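You operate a simulated robot arm through the tools that you are given. There is no shell and no other tool. Be economical: measure what you need, move in short steps, check, and stop when the job is done.

Carry out the task below with a simulated robot arm. There is one attempt and no reset: what you move stays moved.

TASK
On the top of the table, set the green enamel bowl inside the blue one.
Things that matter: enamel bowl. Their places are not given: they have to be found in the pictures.

It is judged by the outcome, as a careful person would: the job done as asked, and still so three seconds after it is handed in. It fails if anything else is knocked over, pushed out of place, dropped, spilled or broken.

THE ROBOT
A 6-joint arm with a two-finger parallel gripper, fixed in place. Base frame: the origin is at the foot of the arm, x ahead of it, y to its left, z up; the work surface is at about z = 0. Lengths are in mm, angles in rad, forces in N, time in s.
With the tool pointing down near the work surface it reaches from about 140 to 580 mm from the base axis. Its first joint turns from -1.152 to 1.152 rad. Payload 2.1 kg.
Tool frame: the origin (TCP) lies between the finger pads and is the grasp point; the fingertips stand 30 mm ahead of it; z points along the fingers, y is the line along which they close. The gripper opens to 94 mm. The fingers are 28 mm wide and 10 mm thick; the gripper's body (50 by 96 mm) begins 55 mm behind the TCP.
Orientation is that of the tool frame in the base frame, as a unit quaternion [w, x, y, z]. With the fingers straight down and closing along the base's y, the tool's x points along the base's -x, its y along +y and its z along -z.

THE INTERFACE
- The arm moves only by the tool send_rows. Its argument "moves" is one flat list of numbers, 7 for each row, row after row: the turn, a rotation vector about the tool's x, y, z in rad, then the shift along the tool's x, y, z in mm, then the gripper command, from -1 (shut) to 1 (fully open), values between in proportion. In form: [ax, ay, az, x, y, z, hand, ax, ay, az, x, y, z, hand, ...]. A call has 1 to 20 rows; each row shifts and turns the commanded pose from where the row before left it, along the tool's axes as they then stand. A row lasts 0.2 s, in which the tool goes at most 50 mm and 0.15 rad; a call with a longer step from one row to the next is refused whole, and so is a gripper value outside its range. A pose out of reach is approached as far as the arm can. The call stops where the force on the tool passes 40 N (or 10 N more than at its start, if that is more) or the arm is blocked; 0.2 s more then pass. The fingers move at their own pace (about 72 mm/s each) and stop on an object; they squeeze with about 33 N. The grip force told is the motor's: it shows also when the fingers shut on nothing. Time passes only in rows, and 0.2 s behind the last, so rows that do not move let the fingers close. It gives the time, the measured TCP pose, the force on the tool (base axes), the opening and the grip force at its end, in the units of the frame above (readings bear some noise).
- Cameras (640 x 400 px; columns grow to the right, rows downward): "scene" is fixed at [26.4, -350.2, 503.8]; the picture's right is [0.95, -0.30, 0.00], its down [-0.11, -0.35, -0.93] and it looks along [0.28, 0.89, -0.37] (base axes); focal length 355 px, centre (320, 200). "wrist" rides on the gripper at [-37, 0, -58] in the tool frame; the picture's right is [0.00, -1.00, 0.00], its down [0.97, 0.00, -0.24] and it looks along [0.24, 0.00, 0.97] (tool axes); focal length 218 px, centre (320, 200).
- get_image(camera): a new picture of that camera. No time passes.
- measure_at(camera, pixels): for up to 12 pixels [column, row] of the newest picture of that camera ("zoom" is the newest enlarged one), the place [x, y, z] in the base frame of the surface seen there, good to about 3 mm. No time passes.
- zoom(camera, box): a new picture of the part [left, top, right, bottom] of that camera's present view, enlarged. No time passes.
- job_done(): hands the job in; it is judged then, once.

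Work in short steps. Measure before you move; look again where a grasp or a placing could have gone wrong, and mend it. You have 60 turns and 30 pictures in all, the two below and enlarged ones among them. Open the gripper and draw the arm clear of the work before you hand the job in, unless the task says otherwise; then end with one line.

The tools are called after "Call:" as name(argument=value, ...) on one line, values as JSON. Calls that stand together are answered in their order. send_rows: Moves the arm, as the interface text tells. Its arguments: {"type":"object","properties":{"moves":{"type":"array"}},"required":["moves"]} The other tools are called the same way: get_image (camera) takes a picture; measure_at (camera, pixels) gives the place of the surface under pixels of a picture; zoom (camera, box) takes an enlarged picture of a part of a camera's view; job_done () hands the job in.

At the start:

```text
time_s: 0.0
eef_pos: [212.1, 196.3, 300.9]
tool_rot: [0.0, 0.0, 1.0, 0.0]
force: [0.4, -0.3, 0.2]
gripper_width: 94.1
grip_force: 0.1
```

scene: 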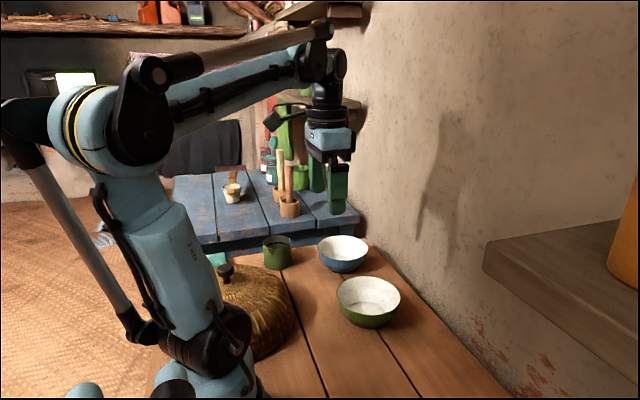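
wrist: 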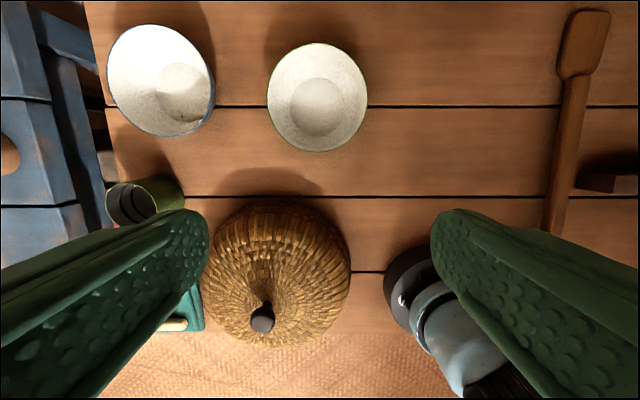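

The wrist view shows the blue bowl at about (160,80) and the green one at about (317,97). I'll measure rims and bottoms.

Call:
measure_at(camera="wrist", pixels=[[317, 46], [317, 149], [269, 97], [365, 97], [317, 100], [317, 170], [160, 27], [165, 133], [110, 75], [212, 90], [180, 85], [235, 60]])

Call:
zoom(camera="scene", box=[240, 210, 440, 335])

Call:
zoom(camera="wrist", box=[80, 0, 400, 200])

```text
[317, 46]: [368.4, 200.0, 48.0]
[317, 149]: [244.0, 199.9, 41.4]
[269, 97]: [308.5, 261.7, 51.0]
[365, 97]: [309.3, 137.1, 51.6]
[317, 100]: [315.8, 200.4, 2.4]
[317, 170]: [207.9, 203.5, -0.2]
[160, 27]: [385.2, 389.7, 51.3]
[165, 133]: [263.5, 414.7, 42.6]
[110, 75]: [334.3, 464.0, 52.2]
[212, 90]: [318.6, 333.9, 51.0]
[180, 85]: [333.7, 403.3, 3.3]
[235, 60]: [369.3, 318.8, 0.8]
```

```text
3.20 times, centred on (340, 272) of scene
```

zoom: 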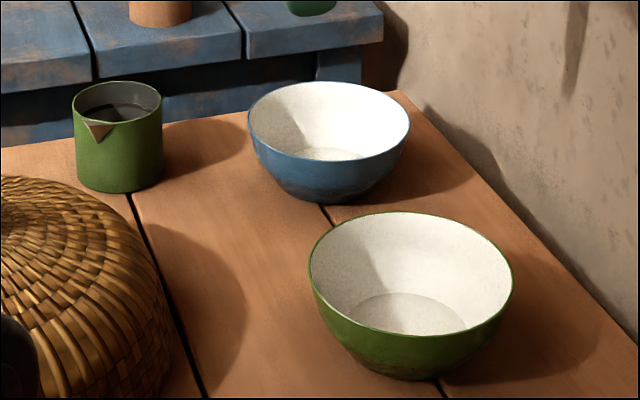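

```text
2.00 times, centred on (240, 100) of wrist
```

zoom: 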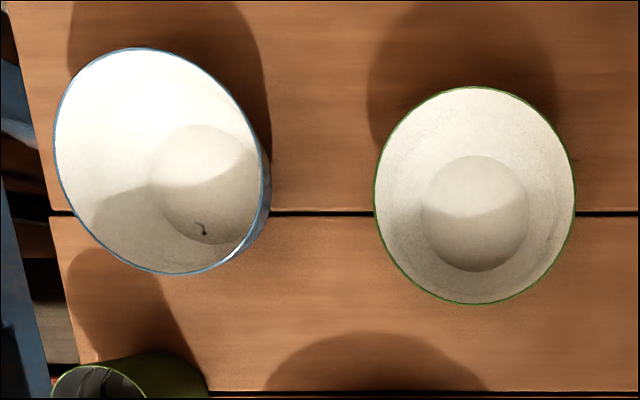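

Both bowls are ~126–130 mm wide and ~52 mm high, so I will pinch the green rim on its -y side. First I measure the wall slope and the surroundings there.

Call:
measure_at(camera="wrist", pixels=[[363, 97], [359, 97], [355, 97], [350, 97], [345, 97], [400, 97], [182, 88], [205, 90], [208, 90], [278, 230], [146, 180], [118, 48]])

Call:
measure_at(camera="zoom", pixels=[[573, 200], [476, 88], [476, 302], [376, 195], [266, 185], [264, 165]])

Call:
measure_at(camera="scene", pixels=[[358, 310], [360, 314], [362, 318], [363, 322], [364, 326], [335, 259], [337, 263], [339, 267], [341, 271], [400, 300], [337, 290], [368, 278]])

```text
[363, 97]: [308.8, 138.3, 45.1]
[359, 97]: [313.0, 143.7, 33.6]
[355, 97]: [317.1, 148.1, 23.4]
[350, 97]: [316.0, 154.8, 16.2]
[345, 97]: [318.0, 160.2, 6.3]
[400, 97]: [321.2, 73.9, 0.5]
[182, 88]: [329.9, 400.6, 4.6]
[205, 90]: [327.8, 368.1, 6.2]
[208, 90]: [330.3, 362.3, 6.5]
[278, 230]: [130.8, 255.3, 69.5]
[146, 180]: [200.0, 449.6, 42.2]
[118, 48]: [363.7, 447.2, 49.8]
```

```text
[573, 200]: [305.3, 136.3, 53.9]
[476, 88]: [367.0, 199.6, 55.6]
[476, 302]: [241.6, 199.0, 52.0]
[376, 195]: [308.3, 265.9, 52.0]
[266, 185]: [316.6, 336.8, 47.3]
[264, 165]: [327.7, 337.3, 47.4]
```

```text
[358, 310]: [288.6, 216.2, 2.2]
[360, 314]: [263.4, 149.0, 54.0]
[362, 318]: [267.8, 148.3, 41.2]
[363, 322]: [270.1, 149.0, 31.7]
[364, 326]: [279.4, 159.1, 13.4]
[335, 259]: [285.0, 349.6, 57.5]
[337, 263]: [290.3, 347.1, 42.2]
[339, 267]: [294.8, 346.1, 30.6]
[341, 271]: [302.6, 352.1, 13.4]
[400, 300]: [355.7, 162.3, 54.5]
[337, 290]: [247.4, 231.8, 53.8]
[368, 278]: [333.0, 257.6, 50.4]
```

Green bowl centre is about (305,201), rim z≈53, r≈63.5, wall leaning about 0.3–0.4 rad. I move to a stand-off over its -y rim, tilt the tool 0.3 rad and part-close the fingers.

Call:
send_rows(moves=[0, 0, 0, -23.2, -23.1, 35.2, 0, 0, 0, 0, -23.2, -23.1, 35.2, 0, 0, 0, 0, -23.2, -23.1, 35.2, 0, 0, 0, 0, -23.2, -23.1, 35.2, 0, -0.15, 0, 0, 0, 0, 0, -0.06, -0.15, 0, 0, 0, 0, 0, -0.06, 0, 0, 0, 0, 0, 0, -0.06])

Call:
get_image(camera="wrist")

```text
time_s: 1.6
eef_pos: [304.6, 104.3, 160.1]
tool_rot: [-0.001, 0.0, 0.989, 0.151]
force: [0.3, 0.2, 0.2]
gripper_width: 44.3
grip_force: 0.1
```

```text
25 pictures are left
```

wrist: 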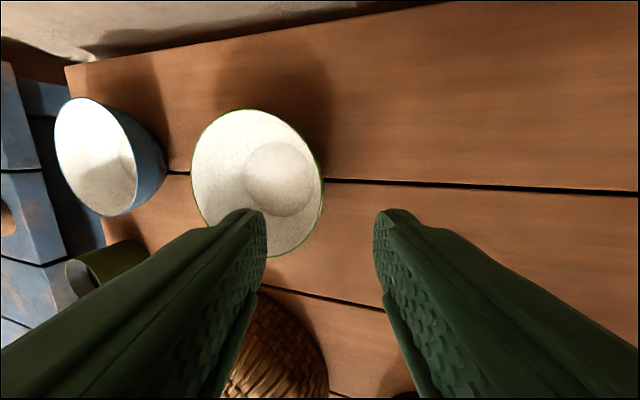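

Pose is as planned. I advance 80 mm along the fingers and look.

Call:
send_rows(moves=[0, 0, 0, 0, 0, 30, -0.06, 0, 0, 0, 0, 0, 30, -0.06, 0, 0, 0, 0, 0, 20, -0.06])

Call:
get_image(camera="wrist")

Call:
zoom(camera="scene", box=[260, 200, 460, 325])

```text
time_s: 2.4
eef_pos: [304.1, 127.7, 83.2]
tool_rot: [0.0, 0.0, 0.989, 0.149]
force: [-1.4, 0.8, -0.8]
gripper_width: 44.1
grip_force: 0.0
```

```text
24 pictures are left
```

wrist: 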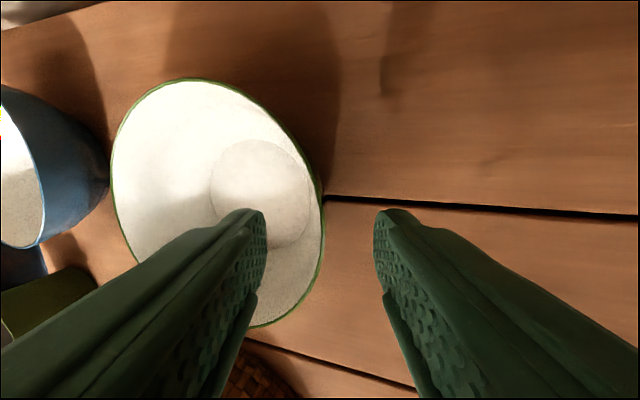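

```text
3.20 times, centred on (360, 262) of scene
```

zoom: 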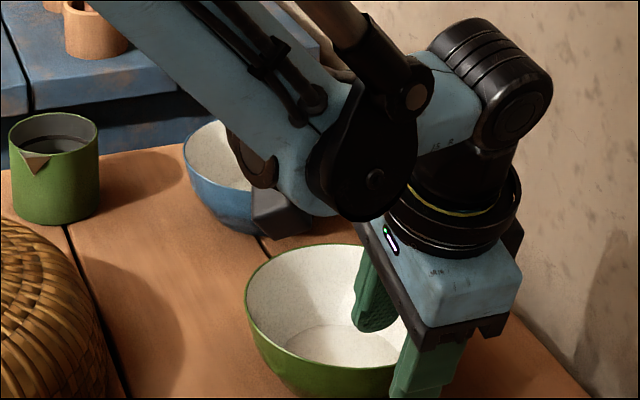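

The fingers straddle the rim around pixel (322,200). I advance the remaining ~19 mm and close slowly.

Call:
send_rows(moves=[0, 0, 0, 0, 0, 10, -0.06, 0, 0, 0, 0, 0, 9.5, -0.06, 0, 0, 0, 0, 0, 0, -0.4, 0, 0, 0, 0, 0, 0, -0.65])

Call:
get_image(camera="wrist")

```text
time_s: 3.4
eef_pos: [305.6, 133.3, 65.9]
tool_rot: [0.0, 0.0, 0.989, 0.149]
force: [1.0, -0.1, -0.4]
gripper_width: 16.4
grip_force: 0.0
```

```text
22 pictures are left
```

wrist: 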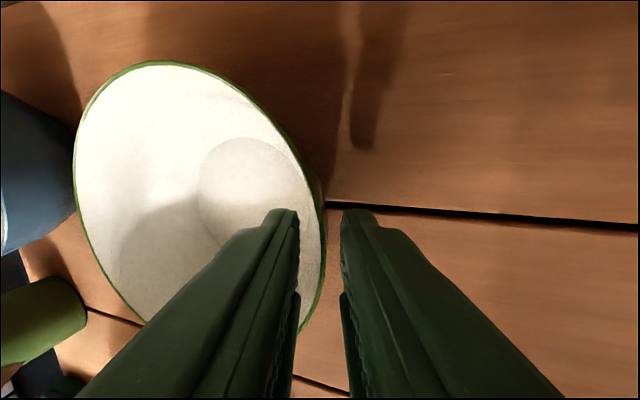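

The rim lies between the fingers; I close fully.

Call:
send_rows(moves=[0, 0, 0, 0, 0, 0, -0.85, 0, 0, 0, 0, 0, 0, -1, 0, 0, 0, 0, 0, 0, -1, 0, 0, 0, 0, 0, 0, -1])

Call:
get_image(camera="wrist")

```text
time_s: 4.4
eef_pos: [305.6, 133.0, 65.4]
tool_rot: [0.0, -0.001, 0.989, 0.15]
force: [-1.7, 5.6, 14.7]
gripper_width: 3.8
grip_force: 33.1
```

```text
21 pictures are left
```

wrist: 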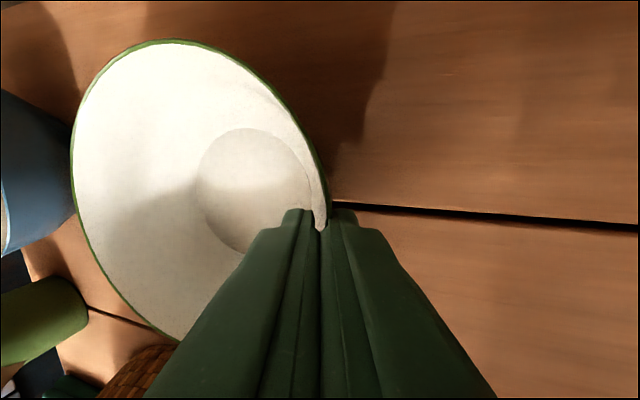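

Wall gripped (3.8 mm). I lift straight up about 25 mm slowly, then check.

Call:
send_rows(moves=[0, 0, 0, 0, 2.2, -7.2, -1, 0, 0, 0, 0, 2.2, -7.2, -1, 0, 0, 0, 0, 3, -9.5, -1, 0, 0, 0, 0, 0, 0, -1])

Call:
zoom(camera="scene", box=[260, 200, 460, 325])

```text
time_s: 5.4
eef_pos: [304.6, 132.1, 89.9]
tool_rot: [-0.001, 0.0, 0.989, 0.15]
force: [0.3, 1.1, 0.3]
gripper_width: 2.6
grip_force: 32.9
```

```text
3.20 times, centred on (360, 262) of scene
```

zoom: 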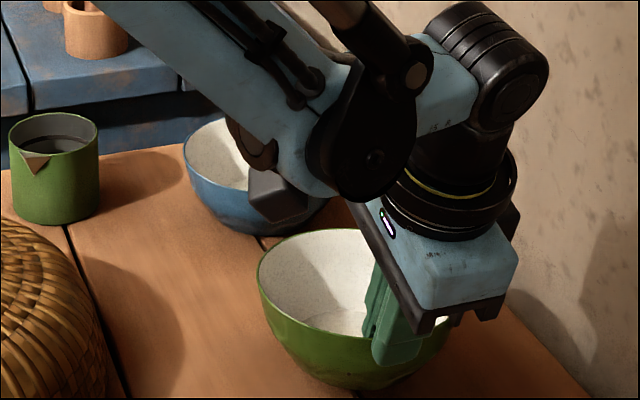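

Call:
measure_at(camera="zoom", pixels=[[262, 265], [320, 232], [300, 325], [345, 364], [340, 315]])

Call:
get_image(camera="wrist")

```text
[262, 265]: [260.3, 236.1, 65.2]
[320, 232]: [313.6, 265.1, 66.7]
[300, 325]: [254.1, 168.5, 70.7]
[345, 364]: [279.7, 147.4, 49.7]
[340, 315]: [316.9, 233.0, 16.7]
```

```text
19 pictures are left
```

wrist: 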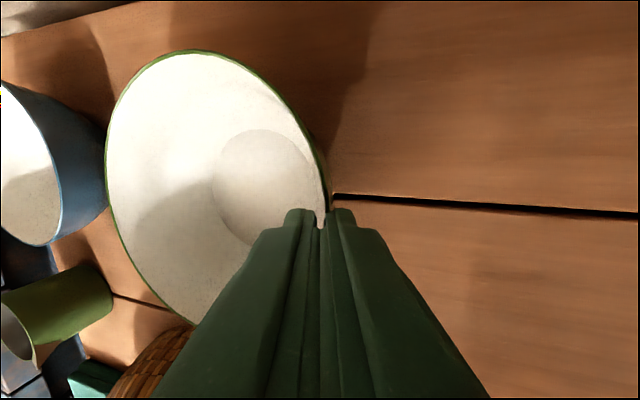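

The bowl is lifted (rim z≈66–71) but slipped to a shallow ~10 mm grip. I wait a second and see whether it is still slipping.

Call:
send_rows(moves=[0, 0, 0, 0, 0, 0, -1, 0, 0, 0, 0, 0, 0, -1, 0, 0, 0, 0, 0, 0, -1, 0, 0, 0, 0, 0, 0, -1, 0, 0, 0, 0, 0, 0, -1])

Call:
zoom(camera="scene", box=[260, 200, 460, 325])

Call:
measure_at(camera="zoom", pixels=[[262, 265], [320, 232], [300, 325], [345, 364], [445, 325], [400, 375], [370, 362]])

```text
time_s: 6.6
eef_pos: [304.9, 133.1, 90.9]
tool_rot: [0.0, 0.0, 0.989, 0.149]
force: [0.5, 0.0, -0.1]
gripper_width: 2.5
grip_force: 33.5
```

```text
3.20 times, centred on (360, 262) of scene
```

zoom: 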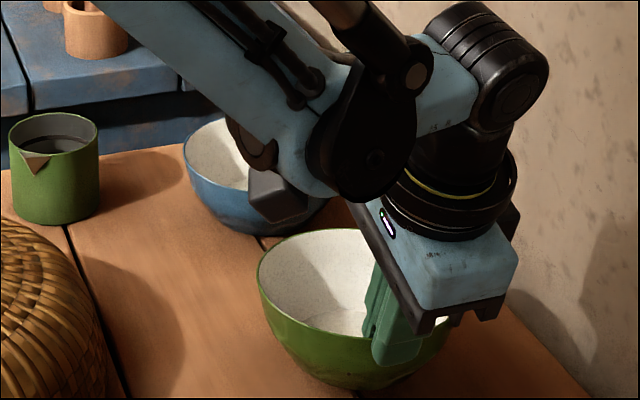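

```text
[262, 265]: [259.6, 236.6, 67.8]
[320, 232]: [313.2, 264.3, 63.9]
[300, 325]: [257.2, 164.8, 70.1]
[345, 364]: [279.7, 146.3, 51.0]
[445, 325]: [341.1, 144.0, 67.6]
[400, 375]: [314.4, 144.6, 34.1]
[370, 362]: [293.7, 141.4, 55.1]
```

It is stable. I lift ~65 mm more gently, then check before going over.

Call:
send_rows(moves=[0, 0, 0, 0, 1.5, -4.8, -1, 0, 0, 0, 0, 3, -9.6, -1, 0, 0, 0, 0, 3.6, -11.5, -1, 0, 0, 0, 0, 3.6, -11.5, -1, 0, 0, 0, 0, 3.6, -11.5, -1, 0, 0, 0, 0, 3, -9.6, -1, 0, 0, 0, 0, 1.5, -4.8, -1])

Call:
get_image(camera="scene")

Call:
get_image(camera="wrist")

```text
time_s: 8.2
eef_pos: [304.9, 134.2, 157.7]
tool_rot: [0.0, 0.0, 0.989, 0.149]
force: [-0.1, -0.2, -1.4]
gripper_width: 2.4
grip_force: 32.8
```

```text
17 pictures are left
```

scene: 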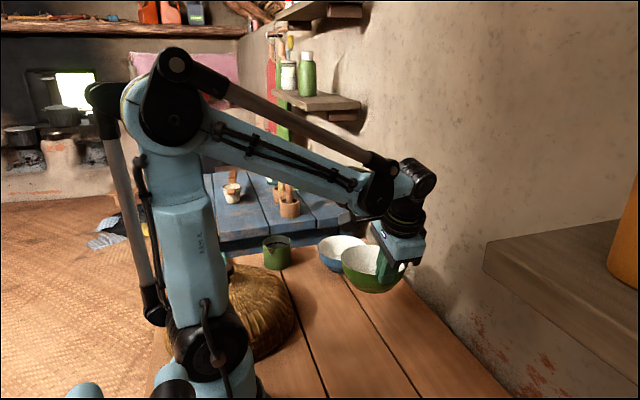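

```text
16 pictures are left
```

wrist: 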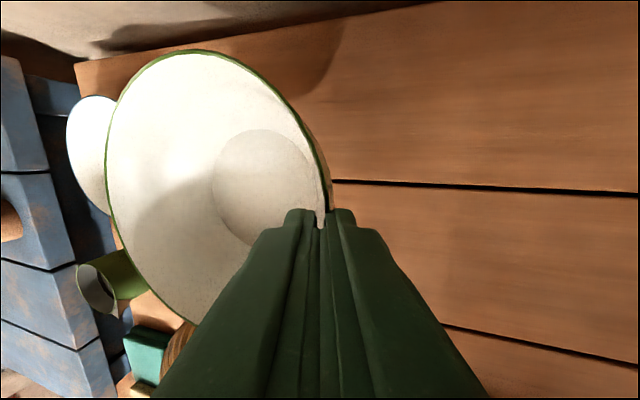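

The bowl sits unchanged in the grip. I carry it level by +18 mm in x and +196 mm in y.

Call:
send_rows(moves=[0, 0, 0, -1, 9.5, 3.0, -1, 0, 0, 0, -1.6, 17, 5.2, -1, 0, 0, 0, -1.9, 20, 6.2, -1, 0, 0, 0, -1.9, 20, 6.2, -1, 0, 0, 0, -1.9, 20, 6.2, -1, 0, 0, 0, -1.9, 20, 6.2, -1, 0, 0, 0, -1.9, 20, 6.2, -1, 0, 0, 0, -1.9, 20, 6.2, -1, 0, 0, 0, -1.9, 20, 6.2, -1, 0, 0, 0, -1.6, 13, 4, -1, 0, 0, 0, -1, 6.7, 2, -1, 0, 0, 0, 0, 0, 0, -1])

Call:
zoom(camera="scene", box=[240, 160, 440, 285])

Call:
get_image(camera="wrist")

```text
time_s: 10.8
eef_pos: [321.8, 327.8, 156.4]
tool_rot: [0.0, 0.0, 0.989, 0.15]
force: [0.1, 0.0, -0.9]
gripper_width: 2.5
grip_force: 33.3
```

```text
3.20 times, centred on (340, 222) of scene
```

zoom: 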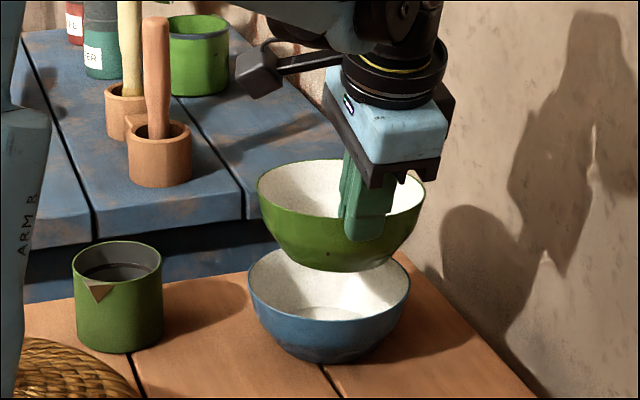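

```text
14 pictures are left
```

wrist: 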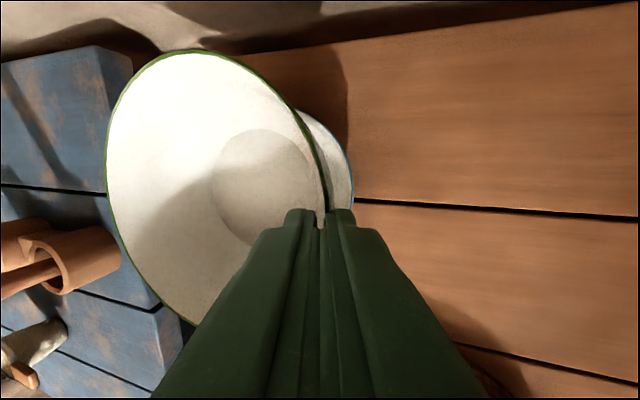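

Green hovers over blue. I measure both rims for the offset.

Call:
measure_at(camera="zoom", pixels=[[250, 282], [290, 311], [335, 321], [375, 313], [408, 278], [258, 186], [330, 161], [280, 220], [310, 237], [423, 190], [345, 270]])

Call:
measure_at(camera="wrist", pixels=[[195, 51], [108, 160], [120, 220], [150, 280], [300, 118], [270, 82], [140, 80], [351, 180], [330, 133], [343, 155]])

```text
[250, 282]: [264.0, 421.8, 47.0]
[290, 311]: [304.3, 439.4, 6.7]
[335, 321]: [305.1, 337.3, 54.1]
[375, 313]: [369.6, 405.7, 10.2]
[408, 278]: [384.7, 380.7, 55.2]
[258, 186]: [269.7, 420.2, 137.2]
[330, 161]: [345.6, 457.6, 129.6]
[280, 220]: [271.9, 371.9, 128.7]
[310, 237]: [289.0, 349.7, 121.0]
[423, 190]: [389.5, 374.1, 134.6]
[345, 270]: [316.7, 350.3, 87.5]
```

```text
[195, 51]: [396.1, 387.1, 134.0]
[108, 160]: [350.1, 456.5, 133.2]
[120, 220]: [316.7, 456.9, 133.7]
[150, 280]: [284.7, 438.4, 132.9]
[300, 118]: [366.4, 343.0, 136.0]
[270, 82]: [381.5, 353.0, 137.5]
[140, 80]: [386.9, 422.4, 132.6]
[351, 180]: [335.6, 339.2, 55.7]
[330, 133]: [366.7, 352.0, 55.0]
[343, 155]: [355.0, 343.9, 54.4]
```

Green centre ≈ (332,396), blue ≈ (323.7,399.5). I shift (-8,+3.5) mm and lower 50 mm, then look.

Call:
send_rows(moves=[0, 0, 0, 4, 1.7, 0.5, -1, 0, 0, 0, 4, 1.6, 0.5, -1, 0, 0, 0, 0, -1.5, 4.8, -1, 0, 0, 0, 0, -2.96, 9.55, -1, 0, 0, 0, 0, -2.96, 9.55, -1, 0, 0, 0, 0, -2.96, 9.55, -1, 0, 0, 0, 0, -2.96, 9.55, -1, 0, 0, 0, 0, -1.5, 4.8, -1, 0, 0, 0, 0, 0, 0, -1])

Call:
zoom(camera="scene", box=[280, 190, 400, 265])

Call:
get_image(camera="wrist")

```text
time_s: 12.8
eef_pos: [315.7, 329.9, 106.6]
tool_rot: [-0.001, -0.001, 0.989, 0.15]
force: [0.2, 0.4, -1.9]
gripper_width: 2.5
grip_force: 33.0
```

```text
5.33 times, centred on (340, 228) of scene
```

zoom: 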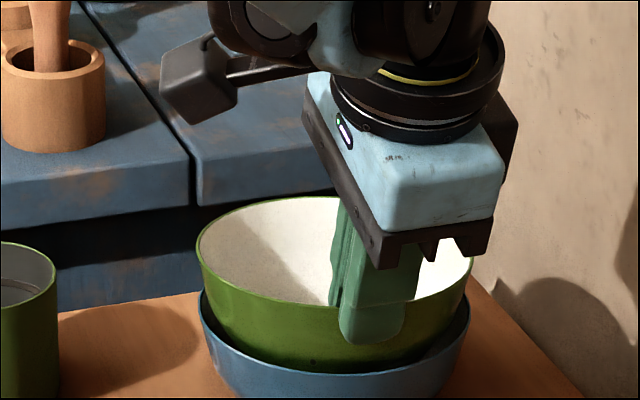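

```text
12 pictures are left
```

wrist: 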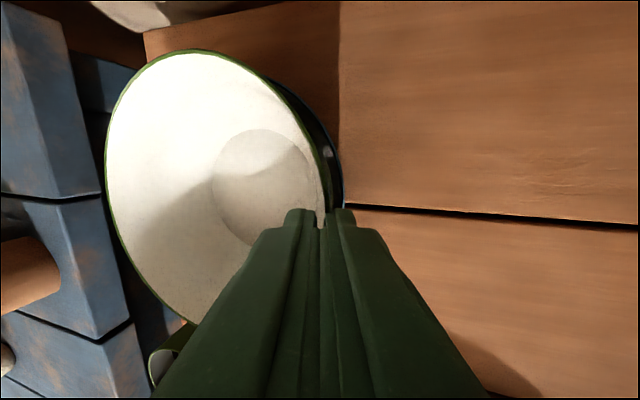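

Edges line up (green 196–472, blue 200–469 in the zoom). I lower 16 mm more in small steps.

Call:
send_rows(moves=[0, 0, 0, 0, -1.2, 3.8, -1, 0, 0, 0, 0, -1.2, 3.8, -1, 0, 0, 0, 0, -1.2, 3.8, -1, 0, 0, 0, 0, -1.2, 3.8, -1, 0, 0, 0, 0, 0, 0, -1])

Call:
zoom(camera="scene", box=[280, 210, 400, 285])

Call:
get_image(camera="wrist")

```text
time_s: 14.0
eef_pos: [316.5, 332.3, 90.9]
tool_rot: [0.0, 0.0, 0.989, 0.15]
force: [-0.4, -1.7, 4.5]
gripper_width: 2.7
grip_force: 33.3
```

```text
5.33 times, centred on (340, 248) of scene
```

zoom: 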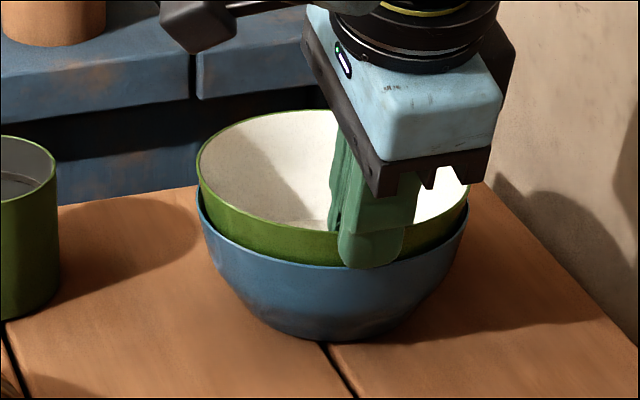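

```text
10 pictures are left
```

wrist: 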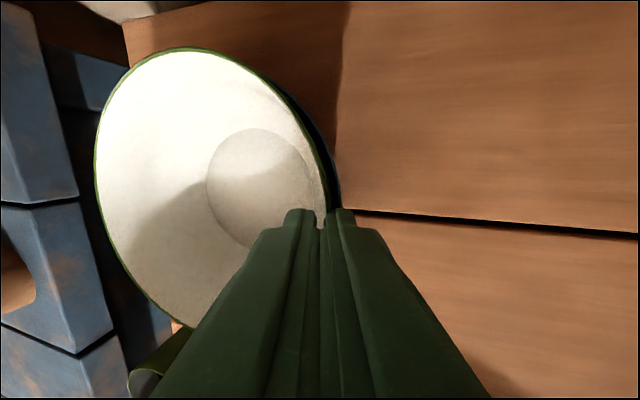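

Light contact (about +5 N); the bowl rests inside with the fingertip just at the blue rim. I open gradually and look.

Call:
send_rows(moves=[0, 0, 0, 0, 0, 0, -0.9, 0, 0, 0, 0, 0, 0, -0.8, 0, 0, 0, 0, 0, 0, -0.7, 0, 0, 0, 0, 0, 0, -0.6, 0, 0, 0, 0, 0, 0, -0.5, 0, 0, 0, 0, 0, 0, -0.5])

Call:
zoom(camera="scene", box=[280, 210, 400, 285])

```text
time_s: 15.4
eef_pos: [315.5, 332.3, 89.2]
tool_rot: [0.0, 0.0, 0.989, 0.15]
force: [1.1, 0.7, 0.4]
gripper_width: 23.3
grip_force: 0.0
```

```text
5.33 times, centred on (340, 248) of scene
```

zoom: 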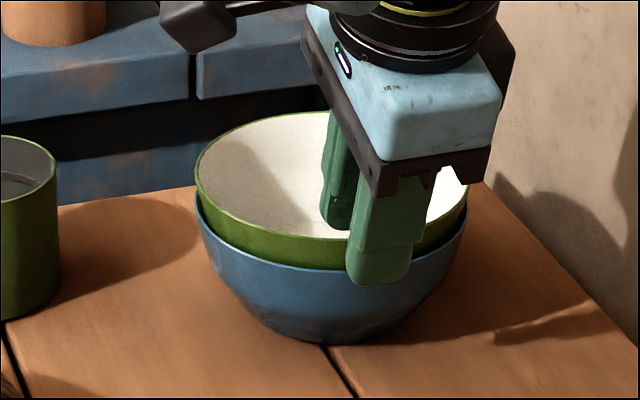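

Released and nested. I back out along the fingers and draw clear.

Call:
send_rows(moves=[0, 0, 0, 0, 0, -8, -0.5, 0, 0, 0, 0, 0, -15, -0.5, 0, 0, 0, 0, 0, -25, -0.5, 0, 0, 0, 0, 0, -35, -0.5, 0, 0, 0, 0, 0, -40, -0.5, 0, 0, 0, 0, -35, -25, -0.5, 0, 0, 0, 0, -40, -20, -0.5, 0, 0, 0, 0, -40, -20, -0.5, 0, 0, 0, 0, 0, 0, -0.5])

Call:
get_image(camera="scene")

Call:
zoom(camera="scene", box=[280, 210, 400, 285])

```text
time_s: 17.4
eef_pos: [315.0, 164.6, 235.8]
tool_rot: [0.0, -0.001, 0.989, 0.15]
force: [-0.8, 0.7, 0.1]
gripper_width: 23.6
grip_force: 0.0
```

```text
8 pictures are left
```

scene: 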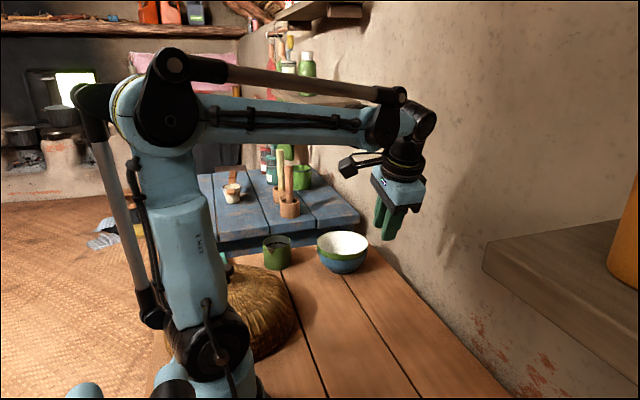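

```text
5.33 times, centred on (340, 248) of scene
```

zoom: 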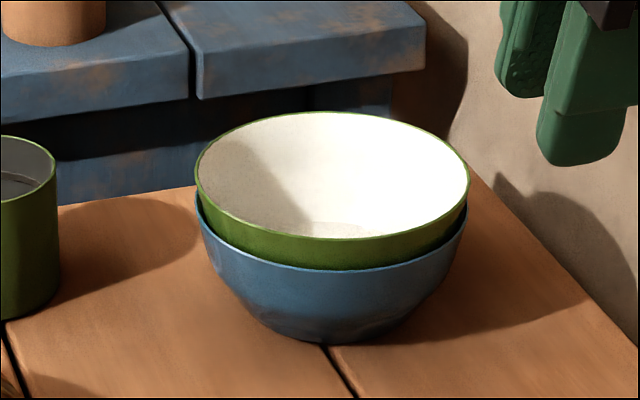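

The green bowl looks level and nested. I check its rim height and level.

Call:
measure_at(camera="zoom", pixels=[[197, 178], [330, 113], [468, 178], [340, 240], [235, 225], [430, 225], [340, 271], [330, 228]])

```text
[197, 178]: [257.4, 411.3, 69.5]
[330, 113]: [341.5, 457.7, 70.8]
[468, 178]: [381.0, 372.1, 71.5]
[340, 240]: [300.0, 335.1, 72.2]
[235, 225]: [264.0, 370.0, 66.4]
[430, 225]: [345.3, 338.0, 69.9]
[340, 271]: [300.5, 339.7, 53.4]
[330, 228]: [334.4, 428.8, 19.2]
```

Rim is level at z≈71 (within noise), centred on the blue bowl: properly stacked. I open the gripper fully and hold to confirm nothing moves.

Call:
send_rows(moves=[0, 0, 0, 0, 0, -20, 0.2, 0, 0, 0, 0, 0, 0, 1, 0, 0, 0, 0, 0, 0, 1, 0, 0, 0, 0, 0, 0, 1, 0, 0, 0, 0, 0, 0, 1])

Call:
zoom(camera="scene", box=[200, 180, 440, 330])

```text
time_s: 18.6
eef_pos: [314.8, 160.9, 254.8]
tool_rot: [0.0, 0.001, 0.989, 0.149]
force: [0.0, -0.2, -0.3]
gripper_width: 94.0
grip_force: 0.1
```

```text
2.67 times, centred on (320, 255) of scene
```

zoom: 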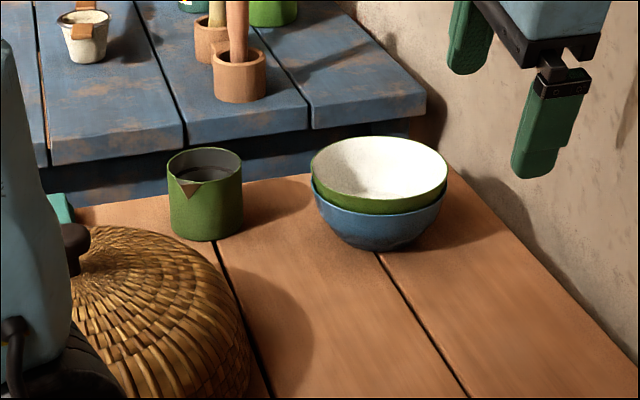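

Everything is steady; handing in.

Call:
job_done()

```text
The job is handed in.
```

The green enamel bowl is set inside the blue one on the table. It sits level, nothing else looked disturbed in the last picture, and the gripper is open and clear.
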